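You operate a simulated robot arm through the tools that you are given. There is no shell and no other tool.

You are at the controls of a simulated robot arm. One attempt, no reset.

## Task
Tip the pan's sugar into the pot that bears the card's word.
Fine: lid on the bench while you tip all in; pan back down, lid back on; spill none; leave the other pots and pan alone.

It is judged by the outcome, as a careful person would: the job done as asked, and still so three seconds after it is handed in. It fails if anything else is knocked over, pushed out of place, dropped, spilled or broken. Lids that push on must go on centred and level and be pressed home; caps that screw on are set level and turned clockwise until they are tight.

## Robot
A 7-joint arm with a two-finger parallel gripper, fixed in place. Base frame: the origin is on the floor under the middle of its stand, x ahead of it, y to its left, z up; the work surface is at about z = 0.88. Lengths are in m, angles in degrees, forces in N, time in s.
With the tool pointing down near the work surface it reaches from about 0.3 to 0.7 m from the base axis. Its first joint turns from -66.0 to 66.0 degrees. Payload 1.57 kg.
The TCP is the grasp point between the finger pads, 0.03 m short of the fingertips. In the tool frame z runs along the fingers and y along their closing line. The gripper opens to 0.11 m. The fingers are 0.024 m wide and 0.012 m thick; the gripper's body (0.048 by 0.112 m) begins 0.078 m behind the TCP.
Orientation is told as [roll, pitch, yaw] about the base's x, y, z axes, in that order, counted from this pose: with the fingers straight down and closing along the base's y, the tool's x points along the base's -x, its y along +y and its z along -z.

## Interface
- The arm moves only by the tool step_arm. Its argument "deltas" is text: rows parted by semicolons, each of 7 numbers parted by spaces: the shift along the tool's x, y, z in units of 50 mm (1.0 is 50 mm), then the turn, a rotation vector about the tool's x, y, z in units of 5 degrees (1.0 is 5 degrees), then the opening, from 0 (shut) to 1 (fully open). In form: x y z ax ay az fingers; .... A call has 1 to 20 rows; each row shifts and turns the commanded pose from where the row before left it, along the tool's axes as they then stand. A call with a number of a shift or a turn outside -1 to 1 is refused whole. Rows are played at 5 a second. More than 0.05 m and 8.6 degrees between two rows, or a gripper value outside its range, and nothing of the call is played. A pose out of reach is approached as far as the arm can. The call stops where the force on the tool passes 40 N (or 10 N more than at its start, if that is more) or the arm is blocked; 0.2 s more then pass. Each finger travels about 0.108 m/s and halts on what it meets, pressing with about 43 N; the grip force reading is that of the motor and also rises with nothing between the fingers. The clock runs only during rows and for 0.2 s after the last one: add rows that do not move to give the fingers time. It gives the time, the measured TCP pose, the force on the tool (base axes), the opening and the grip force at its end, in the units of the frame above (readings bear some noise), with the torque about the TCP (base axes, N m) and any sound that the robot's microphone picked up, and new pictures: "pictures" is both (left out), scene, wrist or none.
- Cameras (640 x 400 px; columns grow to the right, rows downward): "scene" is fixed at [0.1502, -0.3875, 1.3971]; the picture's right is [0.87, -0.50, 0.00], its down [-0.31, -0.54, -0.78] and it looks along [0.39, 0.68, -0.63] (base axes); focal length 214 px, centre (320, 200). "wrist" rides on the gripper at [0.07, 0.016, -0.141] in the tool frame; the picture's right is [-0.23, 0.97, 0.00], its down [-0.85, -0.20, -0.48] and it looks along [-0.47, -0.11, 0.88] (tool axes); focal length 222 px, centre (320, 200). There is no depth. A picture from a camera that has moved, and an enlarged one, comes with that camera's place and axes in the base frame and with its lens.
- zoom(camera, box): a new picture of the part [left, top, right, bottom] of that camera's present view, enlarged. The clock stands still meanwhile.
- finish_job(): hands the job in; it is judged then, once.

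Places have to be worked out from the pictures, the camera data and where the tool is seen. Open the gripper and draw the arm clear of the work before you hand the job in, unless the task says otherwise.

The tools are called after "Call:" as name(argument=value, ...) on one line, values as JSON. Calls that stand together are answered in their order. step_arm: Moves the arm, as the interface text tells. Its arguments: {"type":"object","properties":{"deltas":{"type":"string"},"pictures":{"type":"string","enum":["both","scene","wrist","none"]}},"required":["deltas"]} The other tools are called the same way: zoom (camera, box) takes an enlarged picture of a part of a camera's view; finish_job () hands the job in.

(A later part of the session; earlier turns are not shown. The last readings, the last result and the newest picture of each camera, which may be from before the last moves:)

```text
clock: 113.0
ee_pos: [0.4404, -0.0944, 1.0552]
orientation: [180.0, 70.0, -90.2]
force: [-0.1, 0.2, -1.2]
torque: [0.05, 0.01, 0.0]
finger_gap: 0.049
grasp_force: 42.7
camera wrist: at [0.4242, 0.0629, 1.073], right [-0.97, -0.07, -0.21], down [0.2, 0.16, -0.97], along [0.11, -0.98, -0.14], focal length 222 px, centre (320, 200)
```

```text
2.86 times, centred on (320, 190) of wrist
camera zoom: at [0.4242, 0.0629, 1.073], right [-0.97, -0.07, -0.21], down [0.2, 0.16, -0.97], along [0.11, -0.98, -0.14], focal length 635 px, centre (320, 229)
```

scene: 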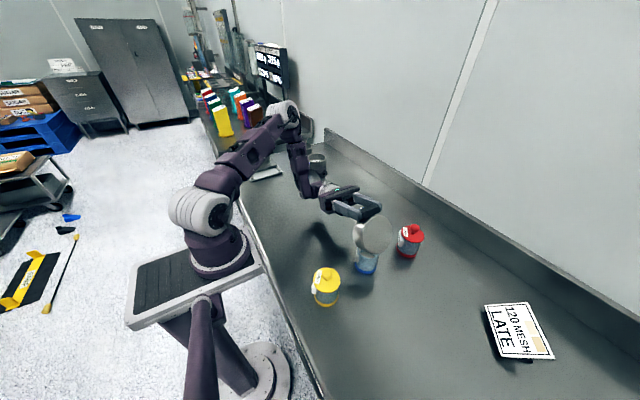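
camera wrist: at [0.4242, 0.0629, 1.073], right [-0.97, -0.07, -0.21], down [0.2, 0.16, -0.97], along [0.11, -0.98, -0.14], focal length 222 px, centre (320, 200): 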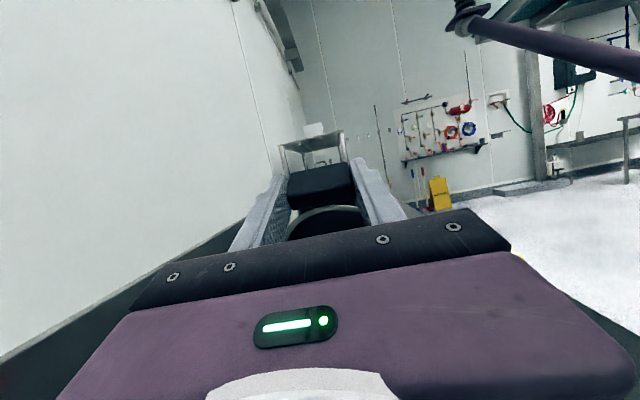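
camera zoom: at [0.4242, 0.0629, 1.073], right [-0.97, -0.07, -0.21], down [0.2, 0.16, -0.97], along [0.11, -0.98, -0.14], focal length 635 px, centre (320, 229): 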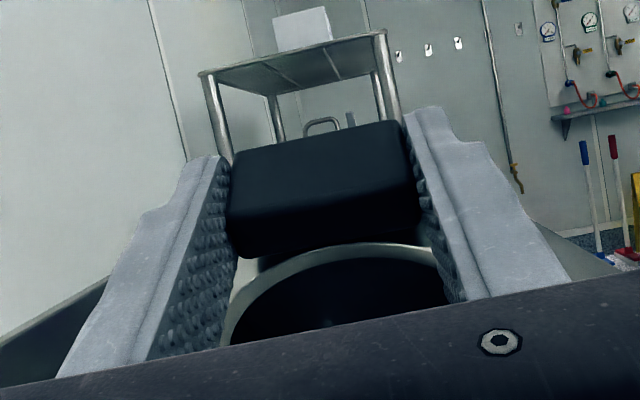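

θ=120°: heap of sugar in the pot, pan floor bare. I'll check the wrist's clearance above the bench before tilting any further to shed the last grains.

Call:
zoom(camera="scene", box=[260, 90, 420, 290])

Call:
zoom(camera="scene", box=[355, 235, 395, 275])

```text
2.00 times, centred on (340, 190) of scene
camera zoom: at [0.1502, -0.3875, 1.3971], right [0.87, -0.5, 0.0], down [-0.31, -0.54, -0.78], along [0.39, 0.68, -0.63], focal length 429 px, centre (280, 220)
```

zoom: 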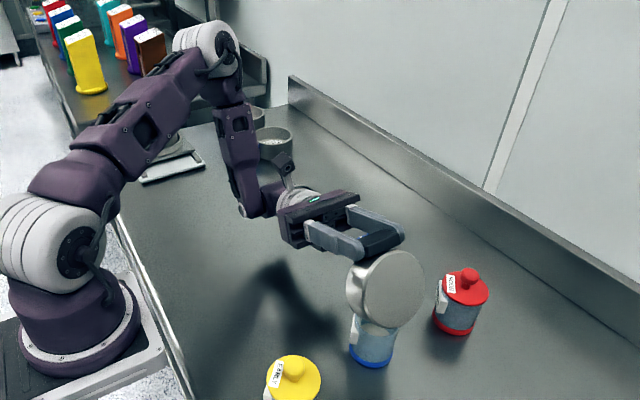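

```text
10.00 times, centred on (375, 255) of scene
camera zoom: at [0.1502, -0.3875, 1.3971], right [0.87, -0.5, 0.0], down [-0.31, -0.54, -0.78], along [0.39, 0.68, -0.63], focal length 2145 px, centre (-230, -350)
```

zoom: 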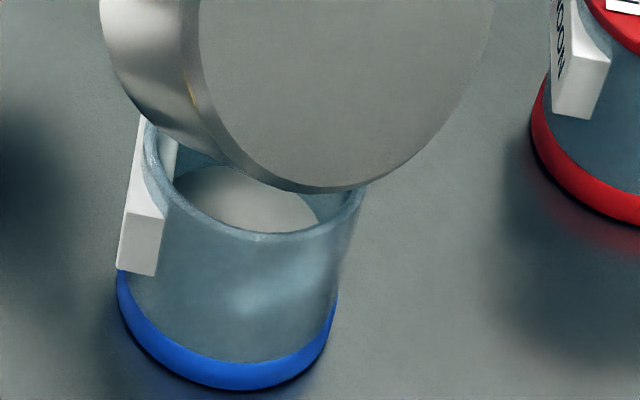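

There's a clean heap in the pot and good clearance below the wrist. I'll tilt 8° more (raising the lip slightly) and give a few tiny tilting shakes to release any last grains.

Call:
step_arm(deltas="0.0125 0 -0.0278 0 0.2 0 0; 0.0125 0 -0.0278 0 0.2 0 0; 0.0125 0 -0.0278 0 0.2 0 0; 0.0125 0 -0.0278 0 0.2 0 0; 0.0125 0 -0.0278 0 0.2 0 0; 0.0125 0 -0.0278 0 0.2 0 0; 0.0125 0 -0.0278 0 0.2 0 0; 0.0125 0 -0.0278 0 0.2 0 0; 0.0077 0 0.0536 0 -0.3 0 0; -0.0088 0 -0.0534 0 0.3 0 0; 0.0077 0 0.0536 0 -0.3 0 0; -0.0088 0 -0.0534 0 0.3 0 0; 0.0077 0 0.0536 0 -0.3 0 0; -0.0088 0 -0.0534 0 0.3 0 0; 0 0 0 0 0 0 0; 0 0 0 0 0 0 0; 0 0 0 0 0 0 0", pictures="both")

Call:
zoom(camera="scene", box=[345, 220, 405, 285])

Call:
zoom(camera="wrist", box=[220, 120, 420, 260])

```text
clock: 116.6
ee_pos: [0.4413, -0.0826, 1.0538]
orientation: [179.9, 62.0, -90.2]
force: [1.0, 1.0, -1.1]
torque: [0.04, 0.0, 0.01]
finger_gap: 0.0493
grasp_force: 42.9
camera wrist: at [0.4245, 0.076, 1.0508], right [-0.97, -0.1, -0.2], down [0.2, 0.02, -0.98], along [0.11, -0.99, 0.0], focal length 222 px, centre (320, 200)
```

scene: 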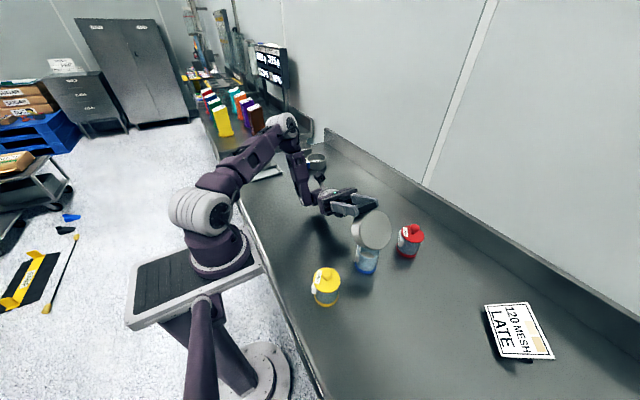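
wrist: 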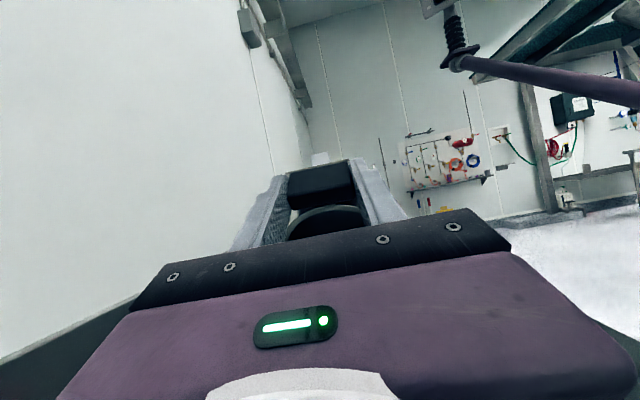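

```text
6.15 times, centred on (375, 252) of scene
camera zoom: at [0.1502, -0.3875, 1.3971], right [0.87, -0.5, 0.0], down [-0.31, -0.54, -0.78], along [0.39, 0.68, -0.63], focal length 1320 px, centre (-18, -123)
```

zoom: 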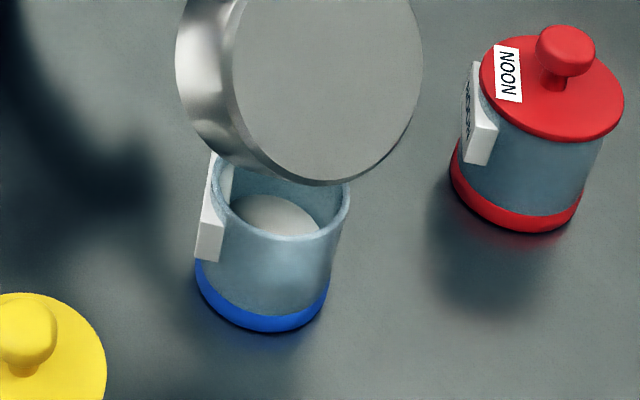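

```text
2.86 times, centred on (320, 190) of wrist
camera zoom: at [0.4245, 0.076, 1.0508], right [-0.97, -0.1, -0.2], down [0.2, 0.02, -0.98], along [0.11, -0.99, 0.0], focal length 635 px, centre (320, 229)
```

zoom: 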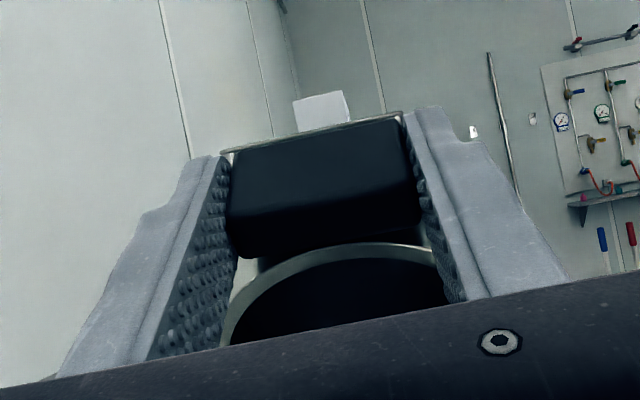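

The pan's interior looks empty and the pot holds the sugar with no spill around it. I'll raise the pan 4 cm and rotate it back up, then inspect its inside.

Call:
step_arm(deltas="0.235 0 0.125 0 0 0 0; 0.235 0 0.125 0 0 0 0; 0.235 0 0.125 0 0 0 0; 0.0201 0 0.1792 0 -1 0 0; 0.0201 0 0.1792 0 -1 0 0; 0.0201 0 0.1792 0 -1 0 0; 0.0201 0 0.1792 0 -1 0 0; 0.0201 0 0.1792 0 -1 0 0; 0.0201 0 0.1792 0 -1 0 0; 0.0201 0 0.1792 0 -1 0 0; 0.0201 0 0.1792 0 -1 0 0; 0.0201 0 0.1792 0 -1 0 0; 0.0201 0 0.1792 0 -1 0 0; 0.0201 0 0.1792 0 -1 0 0; 0.0201 0 0.1792 0 -1 0 0; 0.0201 0 0.1792 0 -1 0 0; 0.0201 0 0.1792 0 -1 0 0; 0.0201 0 0.1792 0 -1 0 0; 0.0201 0 0.1792 0 -1 0 0", pictures="none")

Call:
step_arm(deltas="0.0201 0 0.1792 0 -1 0 0; 0.0201 0 0.1792 0 -1 0 0; 0.0201 0 0.1792 0 -1 0 0; 0.0201 0 0.1792 0 -1 0 0; 0.0201 0 0.1792 0 -1 0 0; 0.0201 0 0.1792 0 -1 0 0; 0.0201 0 0.1792 0 -1 0 0; 0.0201 0 0.1792 0 -1 0 0; 0.0139 0 0.1073 0 -0.6 0 0; 0 0 0 0 0 0 0", pictures="both")

Call:
zoom(camera="scene", box=[330, 190, 450, 300])

Call:
zoom(camera="wrist", box=[220, 120, 420, 260])

```text
clock: 120.6
ee_pos: [0.4408, -0.2164, 1.0872]
orientation: [0.0, 37.9, 89.8]
force: [0.0, 0.5, -0.3]
torque: [0.01, 0.0, -0.02]
finger_gap: 0.0493
grasp_force: 43.6
```

```text
clock: 122.8
ee_pos: [0.4416, -0.2479, 1.0179]
orientation: [0.0, -5.1, 89.9]
force: [0.5, 0.2, -2.3]
torque: [-0.02, -0.03, 0.02]
finger_gap: 0.0491
grasp_force: 43.2
camera wrist: at [0.424, -0.3292, 1.154], right [-0.97, 0.23, 0.02], down [0.2, 0.81, 0.55], along [0.11, 0.54, -0.83], focal length 222 px, centre (320, 200)
```

scene: 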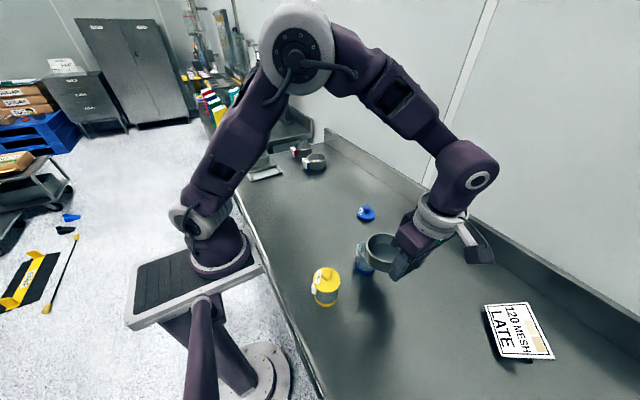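
wrist: 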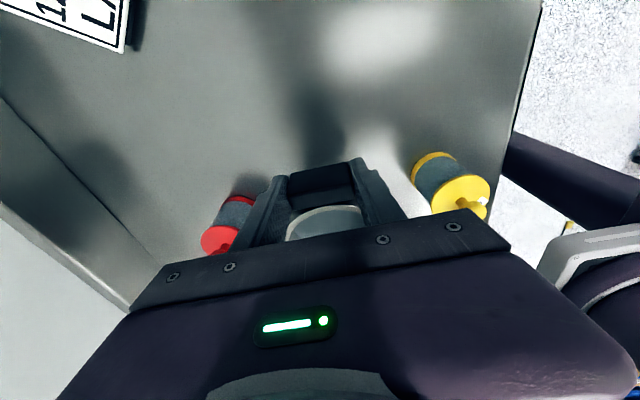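

```text
3.64 times, centred on (390, 245) of scene
camera zoom: at [0.1502, -0.3875, 1.3971], right [0.87, -0.5, 0.0], down [-0.31, -0.54, -0.78], along [0.39, 0.68, -0.63], focal length 780 px, centre (66, 36)
```

zoom: 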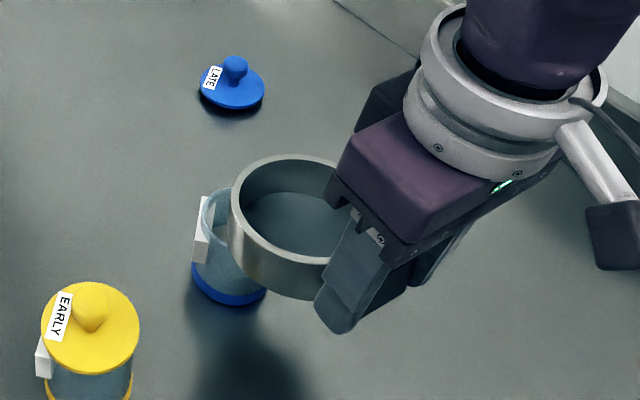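

```text
2.86 times, centred on (320, 190) of wrist
camera zoom: at [0.424, -0.3292, 1.154], right [-0.97, 0.23, 0.02], down [0.2, 0.81, 0.55], along [0.11, 0.54, -0.83], focal length 635 px, centre (320, 229)
```

zoom: 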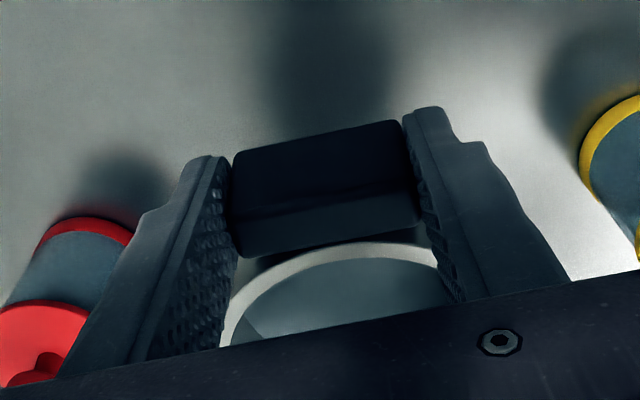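

The pan is completely empty. I'll finish levelling it, raise to z≈1.10, and shift back over its original spot.

Call:
step_arm(deltas="0.0201 0 0.1792 0 -1 0 0; -0.0825 0 -0.468 0 0 0 0; -0.0825 0 -0.468 0 0 0 0; -0.0825 0 -0.468 0 0 0 0; -0.0825 0 -0.468 0 0 0 0; 0.0276 0.452 -0.005 0 0 0 0; 0.0276 0.452 -0.005 0 0 0 0; 0.0276 0.452 -0.005 0 0 0 0; 0.0276 0.452 -0.005 0 0 0 0; 0.0276 0.452 -0.005 0 0 0 0; 0 0 0 0 0 0 0", pictures="none")

Call:
step_arm(deltas="0 0 0 0.1736 0 0.985 0; 0 0 0 0.1736 0 0.985 0; 0 0 0 0.1736 0 0.985 0; 0 0 0 0.1736 0 0.985 0; 0 0 0 0.1736 0 0.985 0; 0 0 0 0.1736 0 0.985 0; 0 0 0 0.1736 0 0.985 0; 0 0 0 0.1736 0 0.985 0; 0 0 0 0.1736 0 0.985 0; 0 0 0 0.1736 0 0.985 0; 0 0 0 0.1736 0 0.985 0; 0 0 0 0.1736 0 0.985 0; 0 0 0 0.1736 0 0.985 0; 0 0 0 0.1736 0 0.985 0", pictures="none")

Call:
step_arm(deltas="0 0 0 0.1736 0 0.985 0; 0 0 0 0.1736 0 0.985 0; 0 0 0 0.1736 0 0.985 0; 0 0 0 0.1736 0 0.985 0; 0 0 0 0.1736 0 0.985 0; 0 0 0 0.1736 0 0.985 0; 0 0 0 0.1736 0 0.985 0; 0 0 0 0.1736 0 0.985 0; 0 0 0 0.1736 0 0.985 0; 0 0 0 0.1736 0 0.985 0; 0 0 0 0.1736 0 0.985 0; 0 0 0 0.1736 0 0.985 0; 0 0 0 0.1736 0 0.985 0; 0 0 0 0 0 0 0", pictures="both")

```text
clock: 125.2
ee_pos: [0.3276, -0.2561, 1.1035]
orientation: [0.0, -10.0, 89.8]
force: [-0.8, 0.6, -2.0]
torque: [-0.06, 0.0, 0.0]
finger_gap: 0.0492
grasp_force: 42.9
```

```text
clock: 128.2
ee_pos: [0.3268, -0.2553, 1.1042]
orientation: [0.0, -9.9, 19.8]
force: [-1.0, 0.7, -0.8]
torque: [-0.04, 0.05, -0.02]
finger_gap: 0.0489
grasp_force: 43.3
```

```text
clock: 131.2
ee_pos: [0.3268, -0.2549, 1.1048]
orientation: [0.0, -10.0, -45.1]
force: [0.6, 0.1, -1.2]
torque: [0.01, 0.05, -0.01]
finger_gap: 0.0492
grasp_force: 42.8
camera wrist: at [0.2727, -0.1766, 1.2321], right [0.85, 0.53, 0.04], down [0.39, -0.68, 0.62], along [0.35, -0.51, -0.78], focal length 222 px, centre (320, 200)
```

scene: 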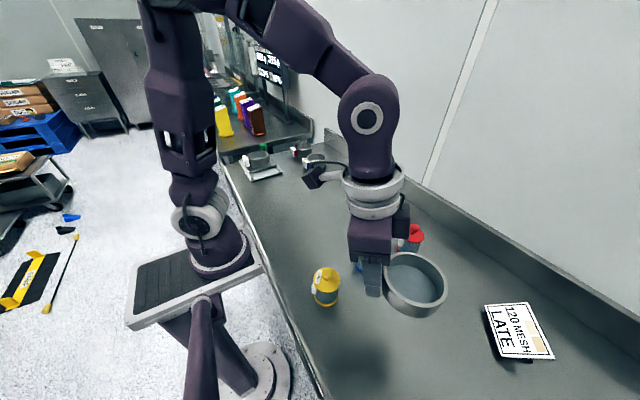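
wrist: 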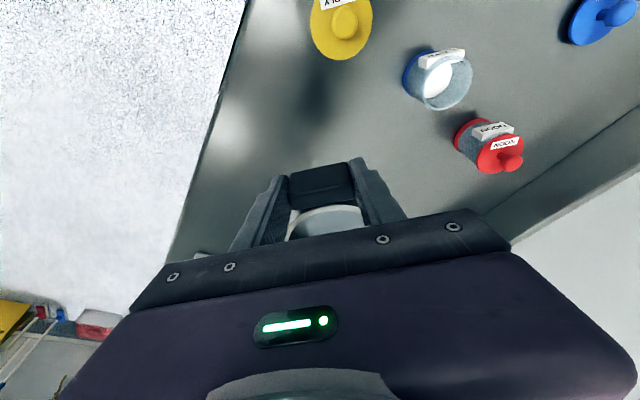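

Back at the original yaw above its spot. I'll check the pot for any stray sugar and then lower the pan to just above the bench.

Call:
zoom(camera="wrist", box=[390, 30, 490, 120])

Call:
step_arm(deltas="0.04 0 0.22 0 0 0 0; 0.077 0 0.443 0 0 0 0; 0.077 0 0.443 0 0 0 0; 0.077 0 0.443 0 0 0 0; 0.077 0 0.443 0 0 0 0; 0.077 0 0.443 0 0 0 0; 0.077 0 0.443 0 0 0 0; 0.077 0 0.443 0 0 0 0; 0.035 -0.01 0.2 0 0 0 0; 0 0 0 0 0 0 0", pictures="both")

Call:
zoom(camera="scene", box=[320, 260, 430, 370])

```text
4.44 times, centred on (440, 75) of wrist
camera zoom: at [0.2727, -0.1766, 1.2321], right [0.85, 0.53, 0.04], down [0.39, -0.68, 0.62], along [0.35, -0.51, -0.78], focal length 987 px, centre (-213, 756)
```

zoom: 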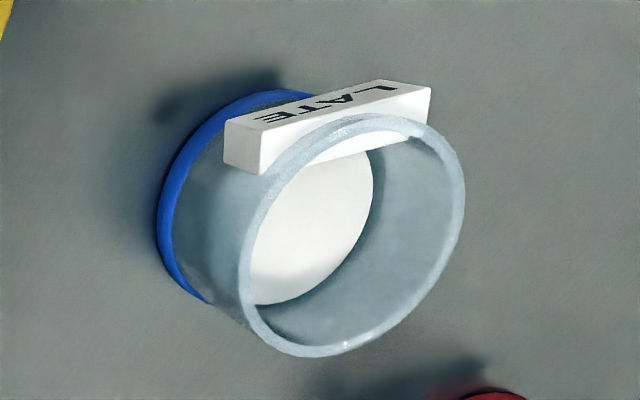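

```text
clock: 133.4
ee_pos: [0.3252, -0.2558, 0.9251]
orientation: [0.0, -9.9, -45.1]
force: [-0.1, 0.1, -0.7]
torque: [0.02, 0.03, -0.01]
finger_gap: 0.0491
grasp_force: 42.9
camera wrist: at [0.2719, -0.1774, 1.0533], right [0.85, 0.53, 0.04], down [0.39, -0.68, 0.62], along [0.35, -0.51, -0.78], focal length 222 px, centre (320, 200)
```

scene: 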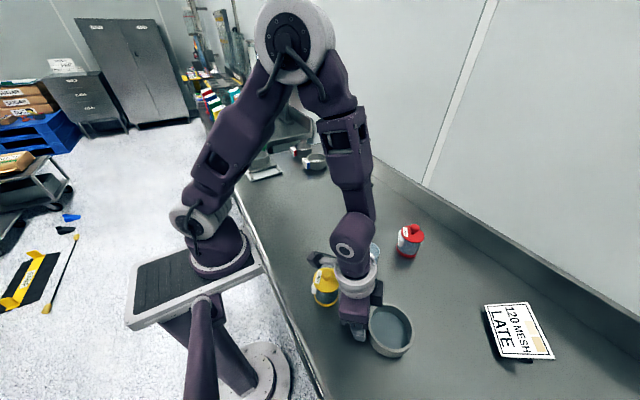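
wrist: 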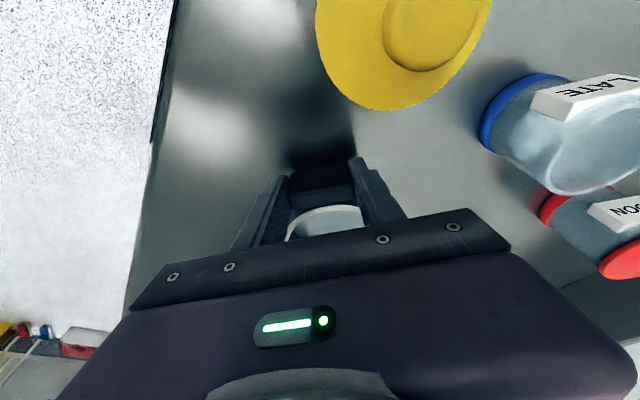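

```text
3.64 times, centred on (375, 315) of scene
camera zoom: at [0.1502, -0.3875, 1.3971], right [0.87, -0.5, 0.0], down [-0.31, -0.54, -0.78], along [0.39, 0.68, -0.63], focal length 780 px, centre (120, -218)
```

zoom: 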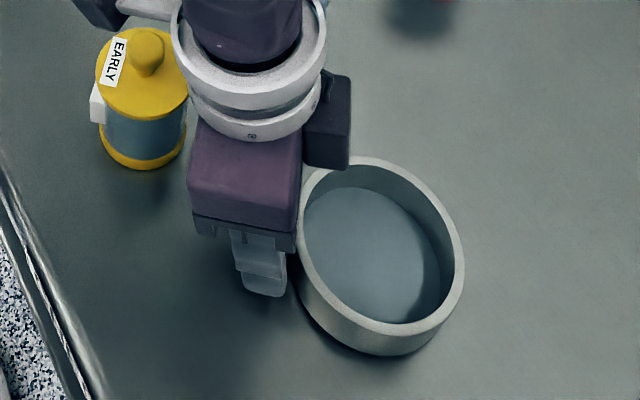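

Sugar is all in the pot and the bench around it is clean. The pan is ~7 mm above the bench; lowering gently now.

Call:
step_arm(deltas="0.0052 0 0.0296 0 0 0 0; 0.0052 0 0.0296 0 0 0 0; 0.0052 0 0.0296 0 0 0 0; 0 0 0 0 0 0 0", pictures="none")

```text
clock: 134.4
ee_pos: [0.3263, -0.255, 0.9204]
orientation: [0.0, -10.0, -45.0]
force: [-0.1, 0.6, -1.8]
torque: [0.04, 0.02, 0.0]
finger_gap: 0.049
grasp_force: 42.6
```

No contact yet (force still only the pan's weight); another ~1.5 mm.

Call:
step_arm(deltas="0.0035 0 0.0197 0 0 0 0; 0.0017 0 0.01 0 0 0 0; 0 0 0 0 0 0 0", pictures="none")

```text
clock: 135.2
ee_pos: [0.3257, -0.2547, 0.9193]
orientation: [0.0, -10.0, -45.1]
force: [0.3, 0.2, -1.1]
torque: [0.01, 0.01, 0.03]
finger_gap: 0.049
grasp_force: 42.6
```

Still free; another 1 mm.

Call:
step_arm(deltas="0.0035 0 0.0197 0 0 0 0; 0 0 0 0 0 0 0", pictures="none")

```text
clock: 135.8
ee_pos: [0.326, -0.2549, 0.9188]
orientation: [0.1, -10.0, -45.0]
force: [-2.7, 1.3, 11.9]
torque: [-0.96, -0.17, -0.19]
finger_gap: 0.0493
grasp_force: 42.8
```

Contact (≈12 N): the pan is on the bench. I'll ease off slightly and open the fingers gradually.

Call:
step_arm(deltas="-0.0014 0 -0.008 0 0 0 0; 0 0 0 0 0 0 0.43; 0 0 0 0 0 0 0.46; 0 0 0 0 0 0 0.5; 0 0 0 0 0 0 0.6; 0 0 0 0 0 0 0.8; 0 0 0 0 0 0 1; 0 0 0 0 0 0 1", pictures="both")

Call:
zoom(camera="scene", box=[320, 260, 430, 370])

```text
clock: 137.6
ee_pos: [0.3268, -0.2556, 0.9189]
orientation: [0.0, -9.9, -45.0]
force: [-0.3, 1.0, -0.5]
torque: [-0.01, 0.02, -0.01]
finger_gap: 0.1101
grasp_force: 0.1
camera wrist: at [0.2723, -0.1771, 1.0472], right [0.85, 0.53, 0.04], down [0.4, -0.68, 0.62], along [0.36, -0.51, -0.78], focal length 222 px, centre (320, 200)
```

scene: 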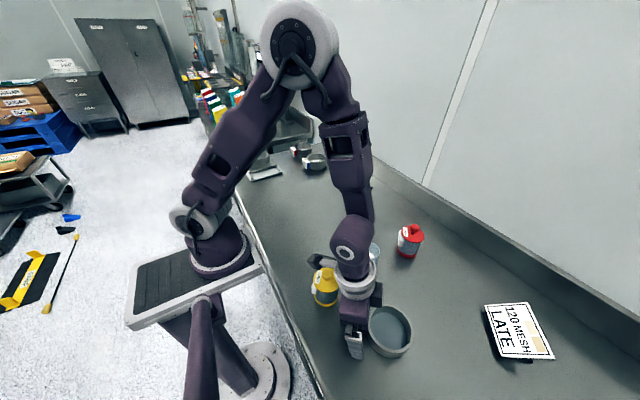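
wrist: 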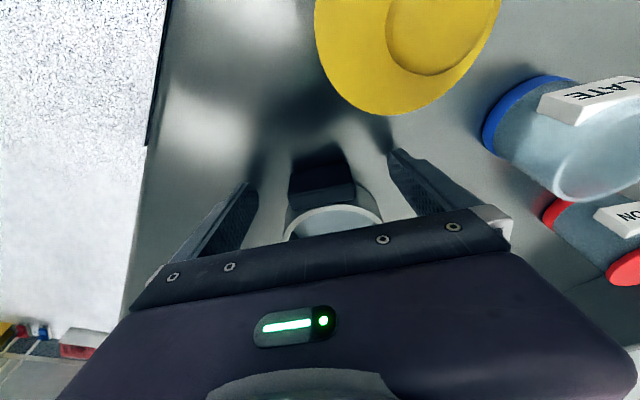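

```text
3.64 times, centred on (375, 315) of scene
camera zoom: at [0.1502, -0.3875, 1.3971], right [0.87, -0.5, 0.0], down [-0.31, -0.54, -0.78], along [0.39, 0.68, -0.63], focal length 780 px, centre (120, -218)
```

zoom: 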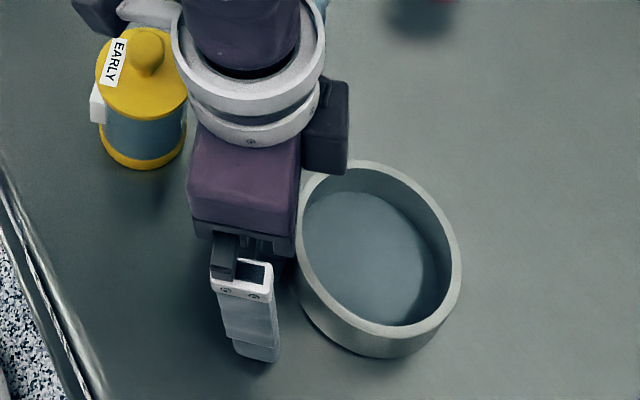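

The pan is back in its original place. I'll rise, straighten the tool and yaw back to 0, then go over the lid.

Call:
step_arm(deltas="-0.0794 0 -0.45 0 0 0 1; -0.0794 0 -0.45 0 0 0 1; -0.0794 0 -0.45 0 0 0 1; -0.0794 0 -0.45 0 0 0 1; -0.0794 0 -0.45 0 0 0 1; -0.0794 0 -0.45 0 0 0 1; -0.0794 0 -0.45 0 0 0 1; 0 0 0 0 1 0 1; 0 0 0 0 1 0 1; 0 0 0 0 0 -1 1; 0 0 0 0 0 -1 1; 0 0 0 0 0 -1 1; 0 0 0 0 0 -1 1; 0 0 0 0 0 -1 1; 0 0 0 0 0 -1 1; 0 0 0 0 0 -1 1; 0 0 0 0 0 -1 1; 0 0 0 0 0 -1 1; 0 0 0 0 0 0 1", pictures="both")

Call:
zoom(camera="scene", box=[320, 190, 450, 370])

```text
clock: 141.6
ee_pos: [0.3269, -0.2555, 1.0794]
orientation: [-0.1, 0.1, 0.0]
force: [-0.2, -0.7, -0.7]
torque: [-0.01, -0.02, -0.01]
finger_gap: 0.1101
grasp_force: 0.1
camera wrist: at [0.2567, -0.2385, 1.2214], right [0.23, 0.97, 0.0], down [0.86, -0.2, 0.48], along [0.47, -0.11, -0.88], focal length 222 px, centre (320, 200)
```

scene: 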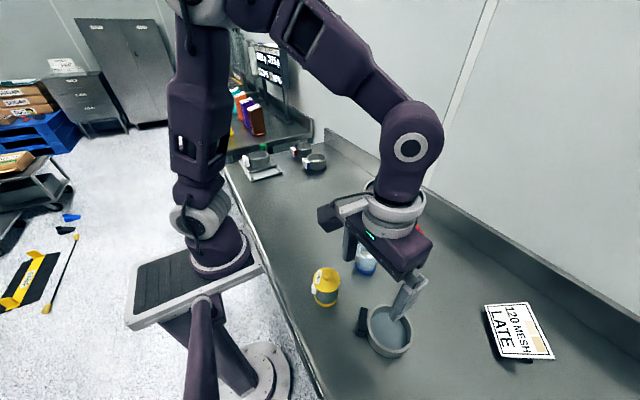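
wrist: 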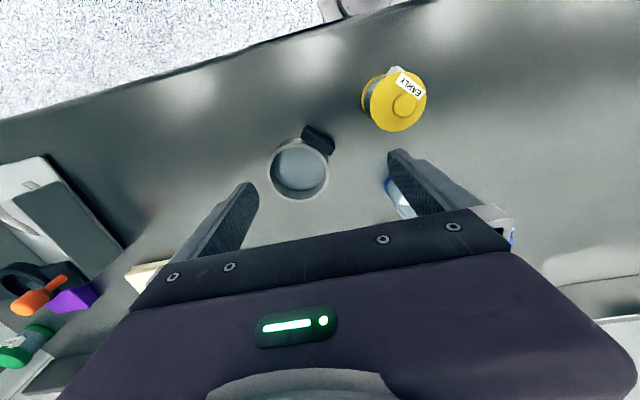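

```text
2.22 times, centred on (385, 280) of scene
camera zoom: at [0.1502, -0.3875, 1.3971], right [0.87, -0.5, 0.0], down [-0.31, -0.54, -0.78], along [0.39, 0.68, -0.63], focal length 477 px, centre (176, 22)
```

zoom: 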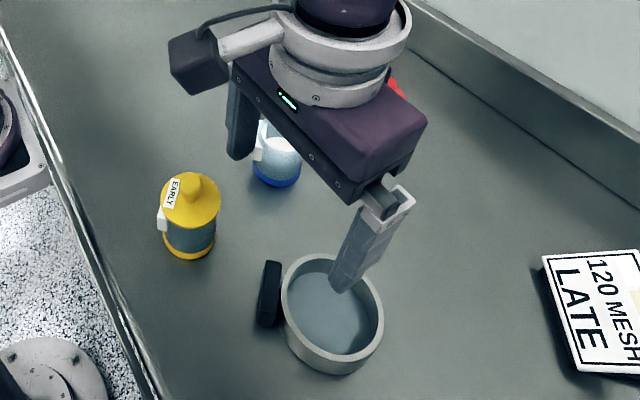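

Pan is level in its place, and the pot holds the sugar. Moving over the lid on the bench.

Call:
step_arm(deltas="-0.608 0.686 0 0 0 0 1; -0.608 0.686 0 0 0 0 1; -0.608 0.686 0 0 0 0 1; -0.608 0.686 0 0 0 0 1; -0.608 0.686 0 0 0 0 1; -0.608 0.686 0 0 0 0 1; -0.608 0.686 0 0 0 0 1; -0.608 0.686 0 0 0 0 1; 0 0 0.8 0 0 0 1; 0 0 0.8 0 0 0 1; 0 0 0 0 0 0 1", pictures="both")

Call:
zoom(camera="wrist", box=[270, 110, 370, 210])

Call:
zoom(camera="scene", box=[330, 190, 410, 290])

```text
clock: 144.0
ee_pos: [0.5688, 0.0203, 0.9977]
orientation: [0.0, -0.1, -0.1]
force: [0.2, -0.9, 0.3]
torque: [-0.03, 0.01, 0.03]
finger_gap: 0.1098
grasp_force: 0.1
camera wrist: at [0.4997, 0.0375, 1.1408], right [0.23, 0.97, 0.0], down [0.86, -0.2, 0.48], along [0.47, -0.11, -0.88], focal length 222 px, centre (320, 200)
```

scene: 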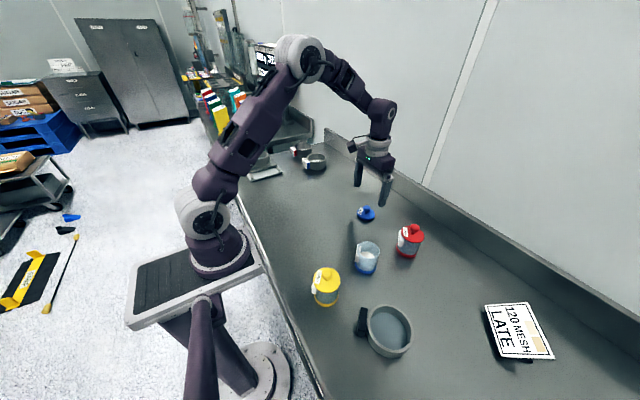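
wrist: 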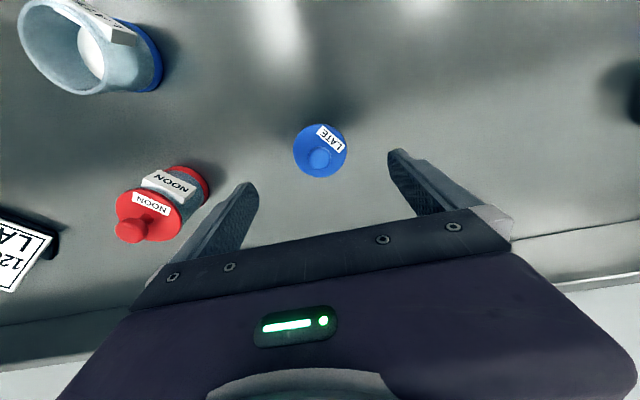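

```text
4.00 times, centred on (320, 160) of wrist
camera zoom: at [0.4997, 0.0375, 1.1408], right [0.23, 0.97, 0.0], down [0.86, -0.2, 0.48], along [0.47, -0.11, -0.88], focal length 888 px, centre (320, 360)
```

zoom: 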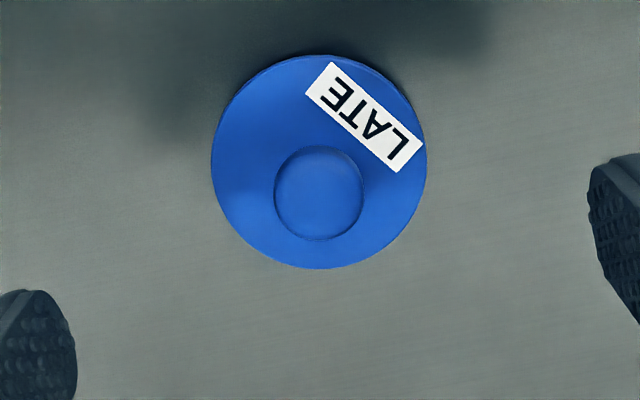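

```text
4.00 times, centred on (370, 240) of scene
camera zoom: at [0.1502, -0.3875, 1.3971], right [0.87, -0.5, 0.0], down [-0.31, -0.54, -0.78], along [0.39, 0.68, -0.63], focal length 858 px, centre (120, 40)
```

zoom: 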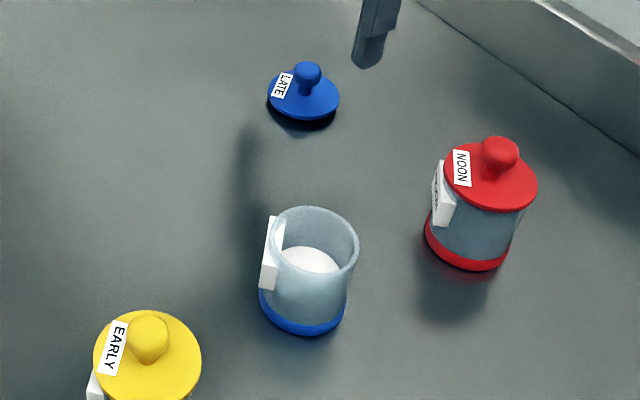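

The lid sits where I left it, essentially under the TCP. I'll make a 1–2 mm correction to reproduce the original grip offset, then descend to the same height relative to the lid as before (TCP z≈0.926).

Call:
step_arm(deltas="-0.04 -0.016 0.4 0 0 0 1; 0 0 0.4 0 0 0 1; 0 0 0.4 0 0 0 1; 0 0 0.24 0 0 0 1; 0 0 0 0 0 0 1; 0 0 0 0 0 0 1", pictures="both")

Call:
zoom(camera="wrist", box=[260, 105, 380, 245])

```text
clock: 145.4
ee_pos: [0.5716, 0.0175, 0.927]
orientation: [0.1, 0.0, 0.0]
force: [-0.2, -0.4, -0.2]
torque: [0.0, -0.01, 0.0]
finger_gap: 0.1101
grasp_force: 0.0
camera wrist: at [0.502, 0.0355, 1.0696], right [0.23, 0.97, 0.0], down [0.85, -0.2, 0.48], along [0.47, -0.11, -0.88], focal length 222 px, centre (320, 200)
```

scene: 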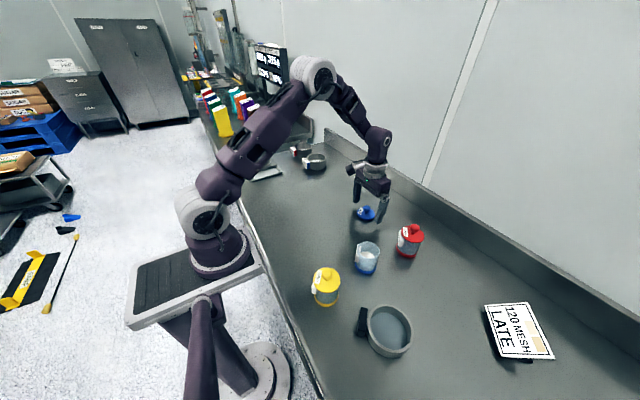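
wrist: 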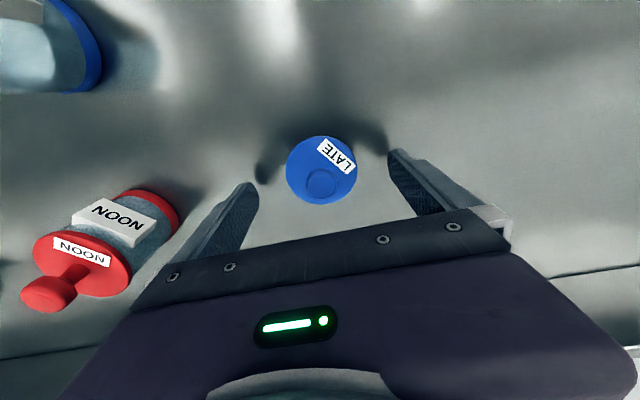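

```text
2.86 times, centred on (320, 175) of wrist
camera zoom: at [0.502, 0.0355, 1.0696], right [0.23, 0.97, 0.0], down [0.85, -0.2, 0.48], along [0.47, -0.11, -0.88], focal length 635 px, centre (320, 271)
```

zoom: 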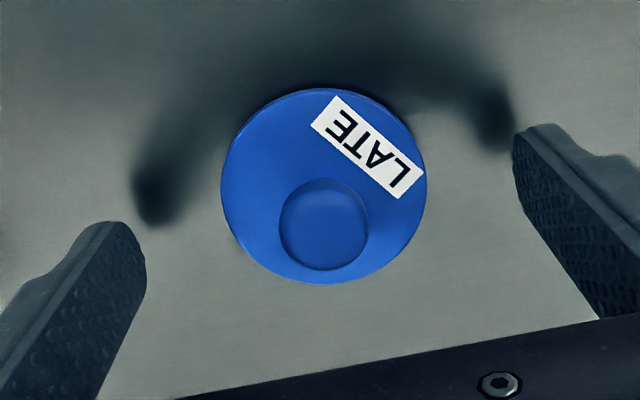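

Comparing with the picture at the original grip, the lid is ~1 mm off in x and y; I'll correct that and go down 1 mm, then close gently.

Call:
step_arm(deltas="0.02 0.024 0.02 0 0 0 1; 0 0 0 0 0 0 1; 0 0 0 0 0 0 0.6; 0 0 0 0 0 0 0.35; 0 0 0 0 0 0 0.28; 0 0 0 0 0 0 0.25; 0 0 0 0 0 0 0.23; 0 0 0 0 0 0 0.21; 0 0 0 0 0 0 0.1; 0 0 0 0 0 0 0; 0 0 0 0 0 0 0", pictures="both")

Call:
zoom(camera="wrist", box=[260, 105, 380, 245])

```text
clock: 147.8
ee_pos: [0.5701, 0.0192, 0.9265]
orientation: [0.0, 0.0, -0.1]
force: [-0.5, -0.3, 0.8]
torque: [-0.03, -0.02, -0.02]
finger_gap: 0.021
grasp_force: 34.6
camera wrist: at [0.501, 0.0364, 1.0687], right [0.23, 0.97, 0.0], down [0.85, -0.2, 0.48], along [0.47, -0.11, -0.88], focal length 222 px, centre (320, 200)
```

scene: 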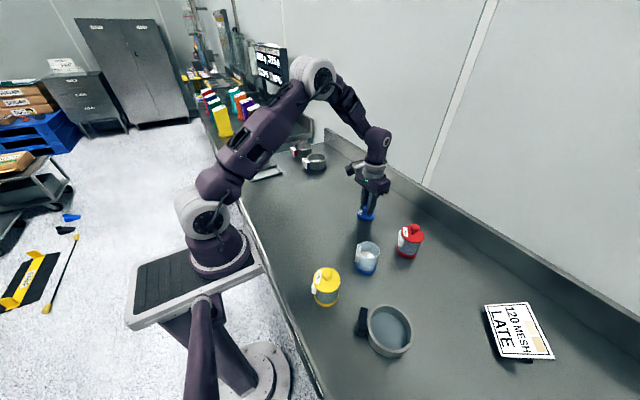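
wrist: 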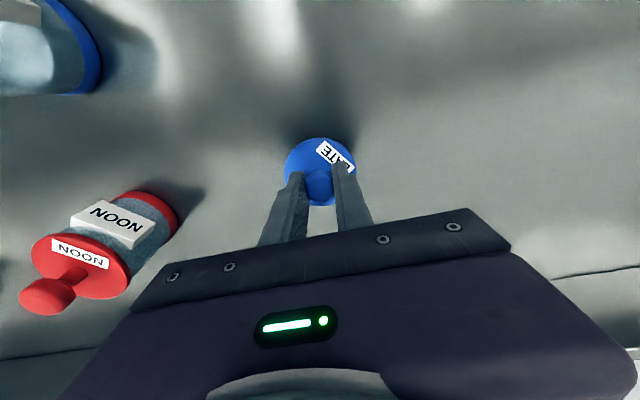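

```text
2.86 times, centred on (320, 175) of wrist
camera zoom: at [0.501, 0.0364, 1.0687], right [0.23, 0.97, 0.0], down [0.85, -0.2, 0.48], along [0.47, -0.11, -0.88], focal length 635 px, centre (320, 271)
```

zoom: 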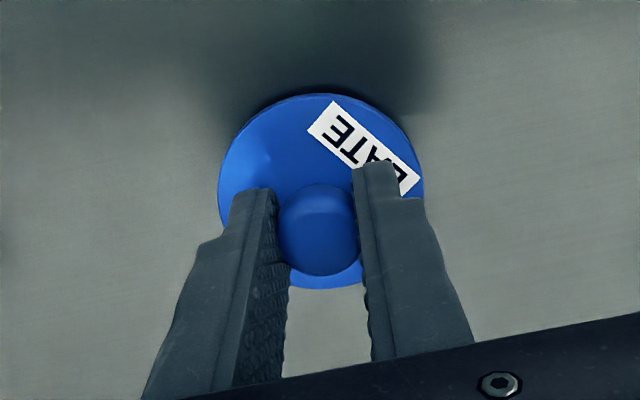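

The lid is gripped with the same offset as originally (only rotated ~9° about the knob, which I'll undo with yaw). Lifting it and carrying it back over the blue pot.

Call:
step_arm(deltas="0 0 -0.1 0 0 0 0; 0 0 -0.3 0 0 0 0; 0 0 -0.5 0 0 0 0; 0 0 -0.5 0 0 0 0; 0 0 -0.5 0 0 0 0; 0 0 -0.5 0 0 0 0; 0 0 -0.47 0 0 0 0; 0.522 -0.636 0 0 0 0 0; 0.522 -0.636 0 0 0 0 0; 0.522 -0.636 0 0 0 0 0; 0.522 -0.636 0 0 0 0 0; 0.522 -0.636 0 0 0 0 0; 0 0 0 0 0 -0.9 0; 0 0 0 0 0 -0.9 0; 0 0 0 0 0 0 0", pictures="both")

Call:
zoom(camera="scene", box=[335, 180, 435, 290])

Call:
zoom(camera="wrist", box=[260, 85, 400, 245])

```text
clock: 151.0
ee_pos: [0.4406, -0.1404, 1.0689]
orientation: [0.0, 0.0, 9.0]
force: [-0.6, 0.3, -0.9]
torque: [-0.02, 0.01, 0.01]
finger_gap: 0.0211
grasp_force: 34.4
camera wrist: at [0.3688, -0.1341, 1.2122], right [0.07, 1.0, 0.0], down [0.88, -0.06, 0.48], along [0.48, -0.04, -0.88], focal length 222 px, centre (320, 200)
```

scene: 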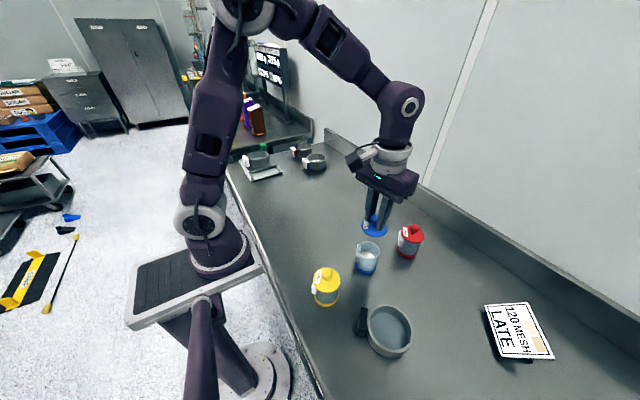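
wrist: 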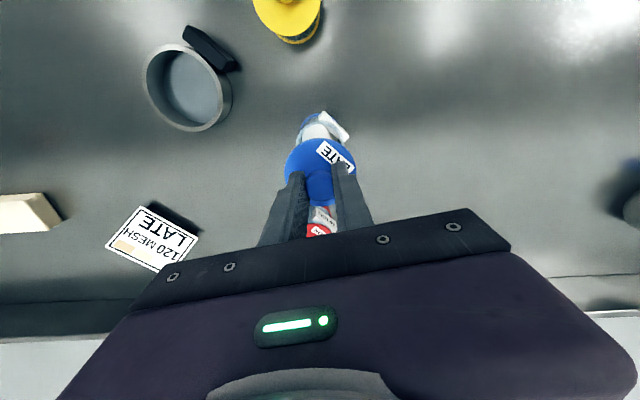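

```text
3.64 times, centred on (385, 235) of scene
camera zoom: at [0.1502, -0.3875, 1.3971], right [0.87, -0.5, 0.0], down [-0.31, -0.54, -0.78], along [0.39, 0.68, -0.63], focal length 780 px, centre (84, 73)
```

zoom: 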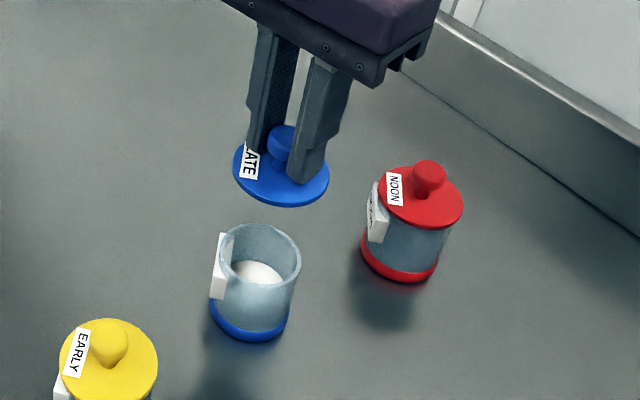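

```text
2.50 times, centred on (330, 165) of wrist
camera zoom: at [0.3688, -0.1341, 1.2122], right [0.07, 1.0, 0.0], down [0.88, -0.06, 0.48], along [0.48, -0.04, -0.88], focal length 555 px, centre (295, 288)
```

zoom: 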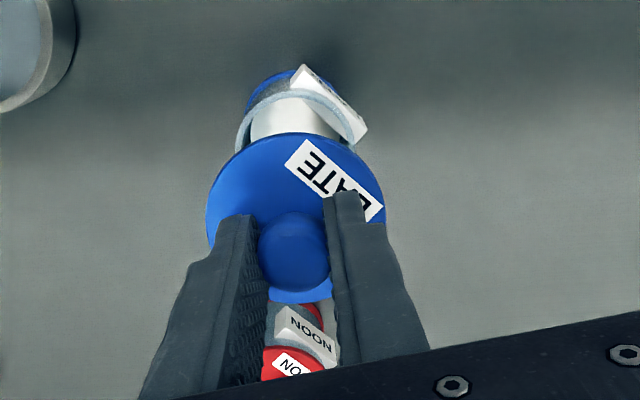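

The lid is level above the pot with the labels aligned. I'll lower to a few mm above the rim and check centring.

Call:
step_arm(deltas="0 0 0.4 0 0 0 0; 0 0 0.4 0 0 0 0; 0 0 0.4 0 0 0 0; 0 0 0.1 0 0 0 0; 0 0 0 0 0 0 0", pictures="both")

Call:
step_arm(deltas="0 0 0 0 0 0 0", pictures="none")

Call:
step_arm(deltas="0 0 0 0 0 0 0", pictures="none")

Call:
zoom(camera="scene", box=[335, 200, 415, 290])

Call:
zoom(camera="wrist", box=[260, 105, 380, 245])

```text
clock: 152.2
ee_pos: [0.44, -0.1403, 1.0038]
orientation: [0.0, 0.0, 8.8]
force: [0.3, -0.3, 0.3]
torque: [0.02, 0.0, 0.01]
finger_gap: 0.0213
grasp_force: 34.1
camera wrist: at [0.3689, -0.1342, 1.1468], right [0.07, 1.0, 0.0], down [0.88, -0.06, 0.48], along [0.48, -0.04, -0.88], focal length 222 px, centre (320, 200)
```

scene: 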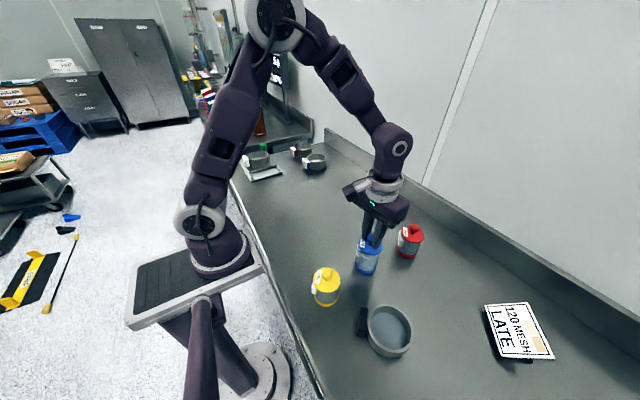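
wrist: 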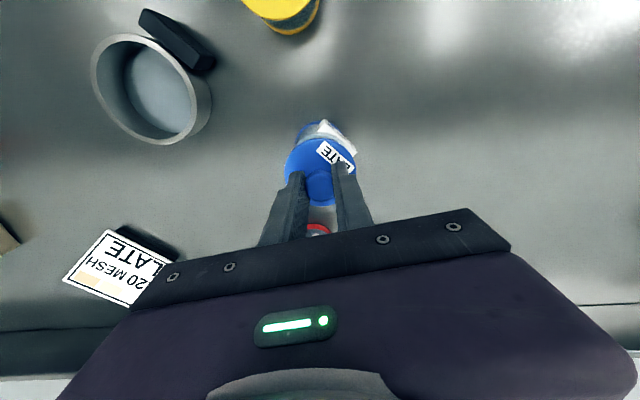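

```text
clock: 152.6
ee_pos: [0.441, -0.141, 1.0044]
orientation: [0.1, 0.0, 8.9]
force: [0.0, 0.6, 0.1]
torque: [-0.04, 0.01, 0.0]
finger_gap: 0.0212
grasp_force: 34.1
```

```text
clock: 153.0
ee_pos: [0.4393, -0.141, 1.0051]
orientation: [0.0, -0.1, 8.9]
force: [0.2, 0.2, 0.3]
torque: [-0.01, 0.0, 0.02]
finger_gap: 0.0212
grasp_force: 34.1
```

```text
4.44 times, centred on (375, 245) of scene
camera zoom: at [0.1502, -0.3875, 1.3971], right [0.87, -0.5, 0.0], down [-0.31, -0.54, -0.78], along [0.39, 0.68, -0.63], focal length 953 px, centre (76, 0)
```

zoom: 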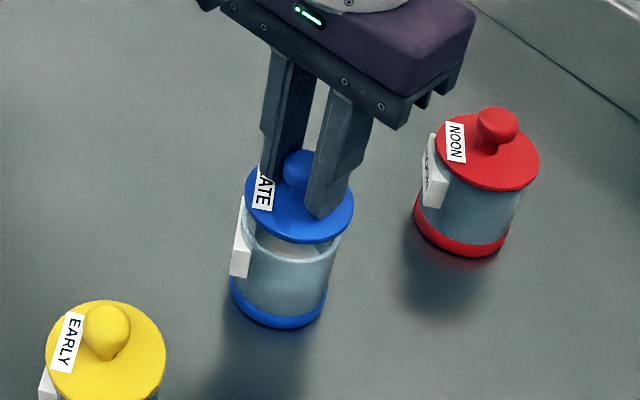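

```text
2.86 times, centred on (320, 175) of wrist
camera zoom: at [0.3689, -0.1342, 1.147], right [0.07, 1.0, 0.0], down [0.88, -0.06, 0.48], along [0.48, -0.04, -0.88], focal length 635 px, centre (320, 271)
```

zoom: 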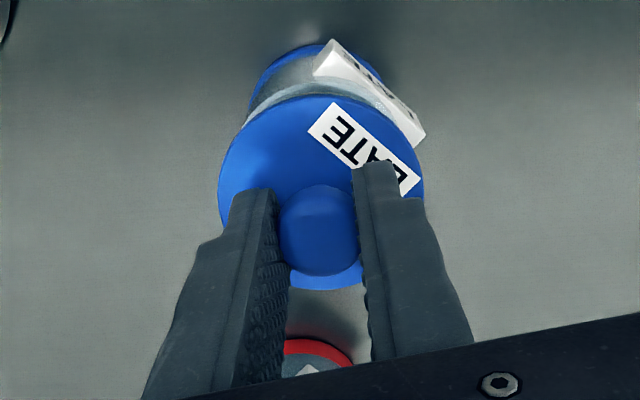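

I'll take a tighter zoom to compare lid and pot centring more exactly before pressing down.

Call:
zoom(camera="wrist", box=[280, 110, 360, 160])

Call:
zoom(camera="scene", box=[350, 228, 390, 278])

```text
8.00 times, centred on (320, 135) of wrist
camera zoom: at [0.3689, -0.1342, 1.147], right [0.07, 1.0, 0.0], down [0.88, -0.06, 0.48], along [0.48, -0.04, -0.88], focal length 1777 px, centre (320, 720)
```

zoom: 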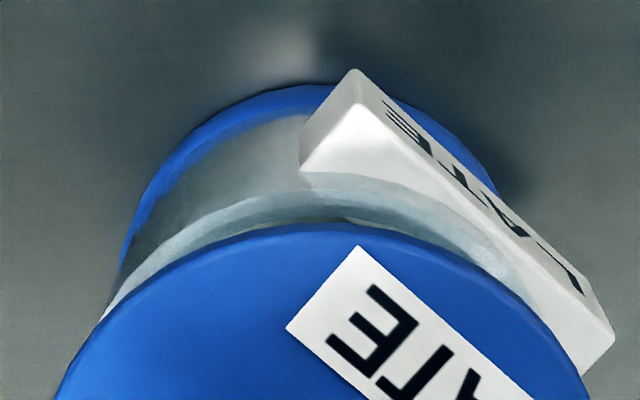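

```text
8.00 times, centred on (370, 253) of scene
camera zoom: at [0.1502, -0.3875, 1.3971], right [0.87, -0.5, 0.0], down [-0.31, -0.54, -0.78], along [0.39, 0.68, -0.63], focal length 1716 px, centre (-80, -224)
```

zoom: 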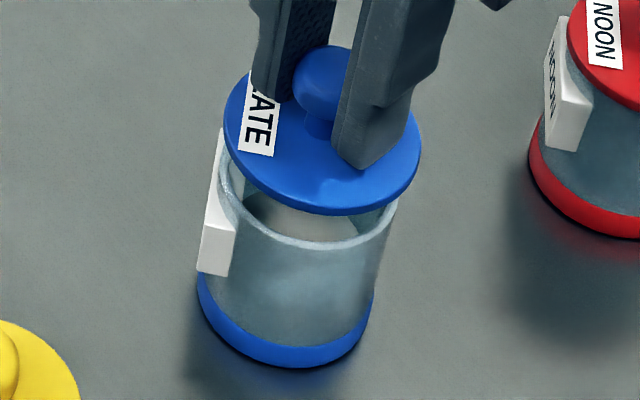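

Lid and pot agree within about 1 mm; I'll nudge by under 1 mm and lower until the plug is just about to enter the mouth.

Call:
step_arm(deltas="0.0142 0.0124 0.08 0 0 0 0; 0 0 0.08 0 0 0 0; 0 0 0.06 0 0 0 0; 0 0 0 0 0 0 0", pictures="scene")

Call:
zoom(camera="scene", box=[350, 228, 390, 278])

```text
clock: 154.0
ee_pos: [0.439, -0.1397, 0.9943]
orientation: [-0.1, 0.0, 8.9]
force: [0.9, 0.9, 0.2]
torque: [0.01, 0.03, 0.02]
finger_gap: 0.0212
grasp_force: 34.0
```

scene: 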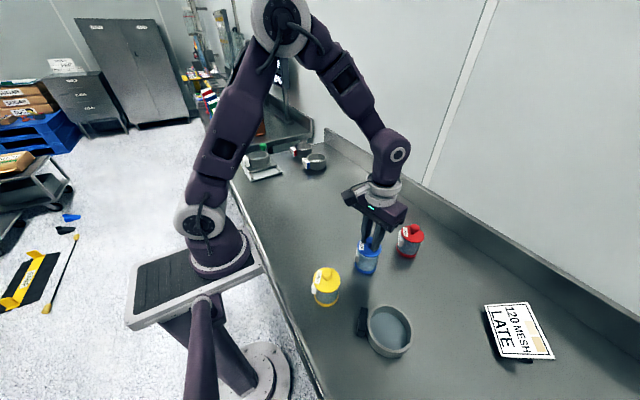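

```text
8.00 times, centred on (370, 253) of scene
camera zoom: at [0.1502, -0.3875, 1.3971], right [0.87, -0.5, 0.0], down [-0.31, -0.54, -0.78], along [0.39, 0.68, -0.63], focal length 1716 px, centre (-80, -224)
```

zoom: 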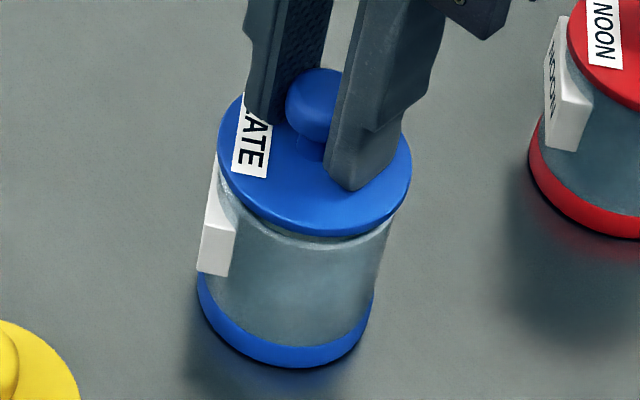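

Centred and level, about 9 mm above seating. Lowering 3 mm at a time while watching force.

Call:
step_arm(deltas="0 0 0.03 0 0 0 0; 0 0 0.03 0 0 0 0; 0 0 0 0 0 0 0", pictures="none")

```text
clock: 154.8
ee_pos: [0.439, -0.1406, 0.9904]
orientation: [0.0, 0.1, 8.9]
force: [-0.8, -0.5, -0.2]
torque: [0.02, -0.01, -0.03]
finger_gap: 0.0212
grasp_force: 34.5
```

No resistance as the plug enters; another 3 mm.

Call:
step_arm(deltas="0 0 0.03 0 0 0 0; 0 0 0.02 0 0 0 0; 0 0 0 0 0 0 0", pictures="none")

```text
clock: 155.6
ee_pos: [0.44, -0.1393, 0.9874]
orientation: [0.0, 0.0, 9.0]
force: [-0.6, -0.3, -0.1]
torque: [-0.03, 0.0, -0.03]
finger_gap: 0.0212
grasp_force: 34.2
```

Still free at z≈0.988; seating is expected near 0.9855, so 1 mm steps now.

Call:
step_arm(deltas="0 0 0.02 0 0 0 0; 0 0 0 0 0 0 0", pictures="none")

```text
clock: 156.2
ee_pos: [0.4397, -0.138, 0.9873]
orientation: [0.0, 0.0, 9.0]
force: [-0.6, -0.2, -0.5]
torque: [-0.03, 0.0, 0.0]
finger_gap: 0.0209
grasp_force: 34.6
```

Call:
step_arm(deltas="0 0 0.02 0 0 0 0; 0 0 0 0 0 0 0", pictures="none")

```text
clock: 156.8
ee_pos: [0.4398, -0.1395, 0.9863]
orientation: [0.0, 0.0, 9.0]
force: [-2.0, 0.7, 7.4]
torque: [0.04, -0.01, -0.03]
finger_gap: 0.0214
grasp_force: 33.8
```

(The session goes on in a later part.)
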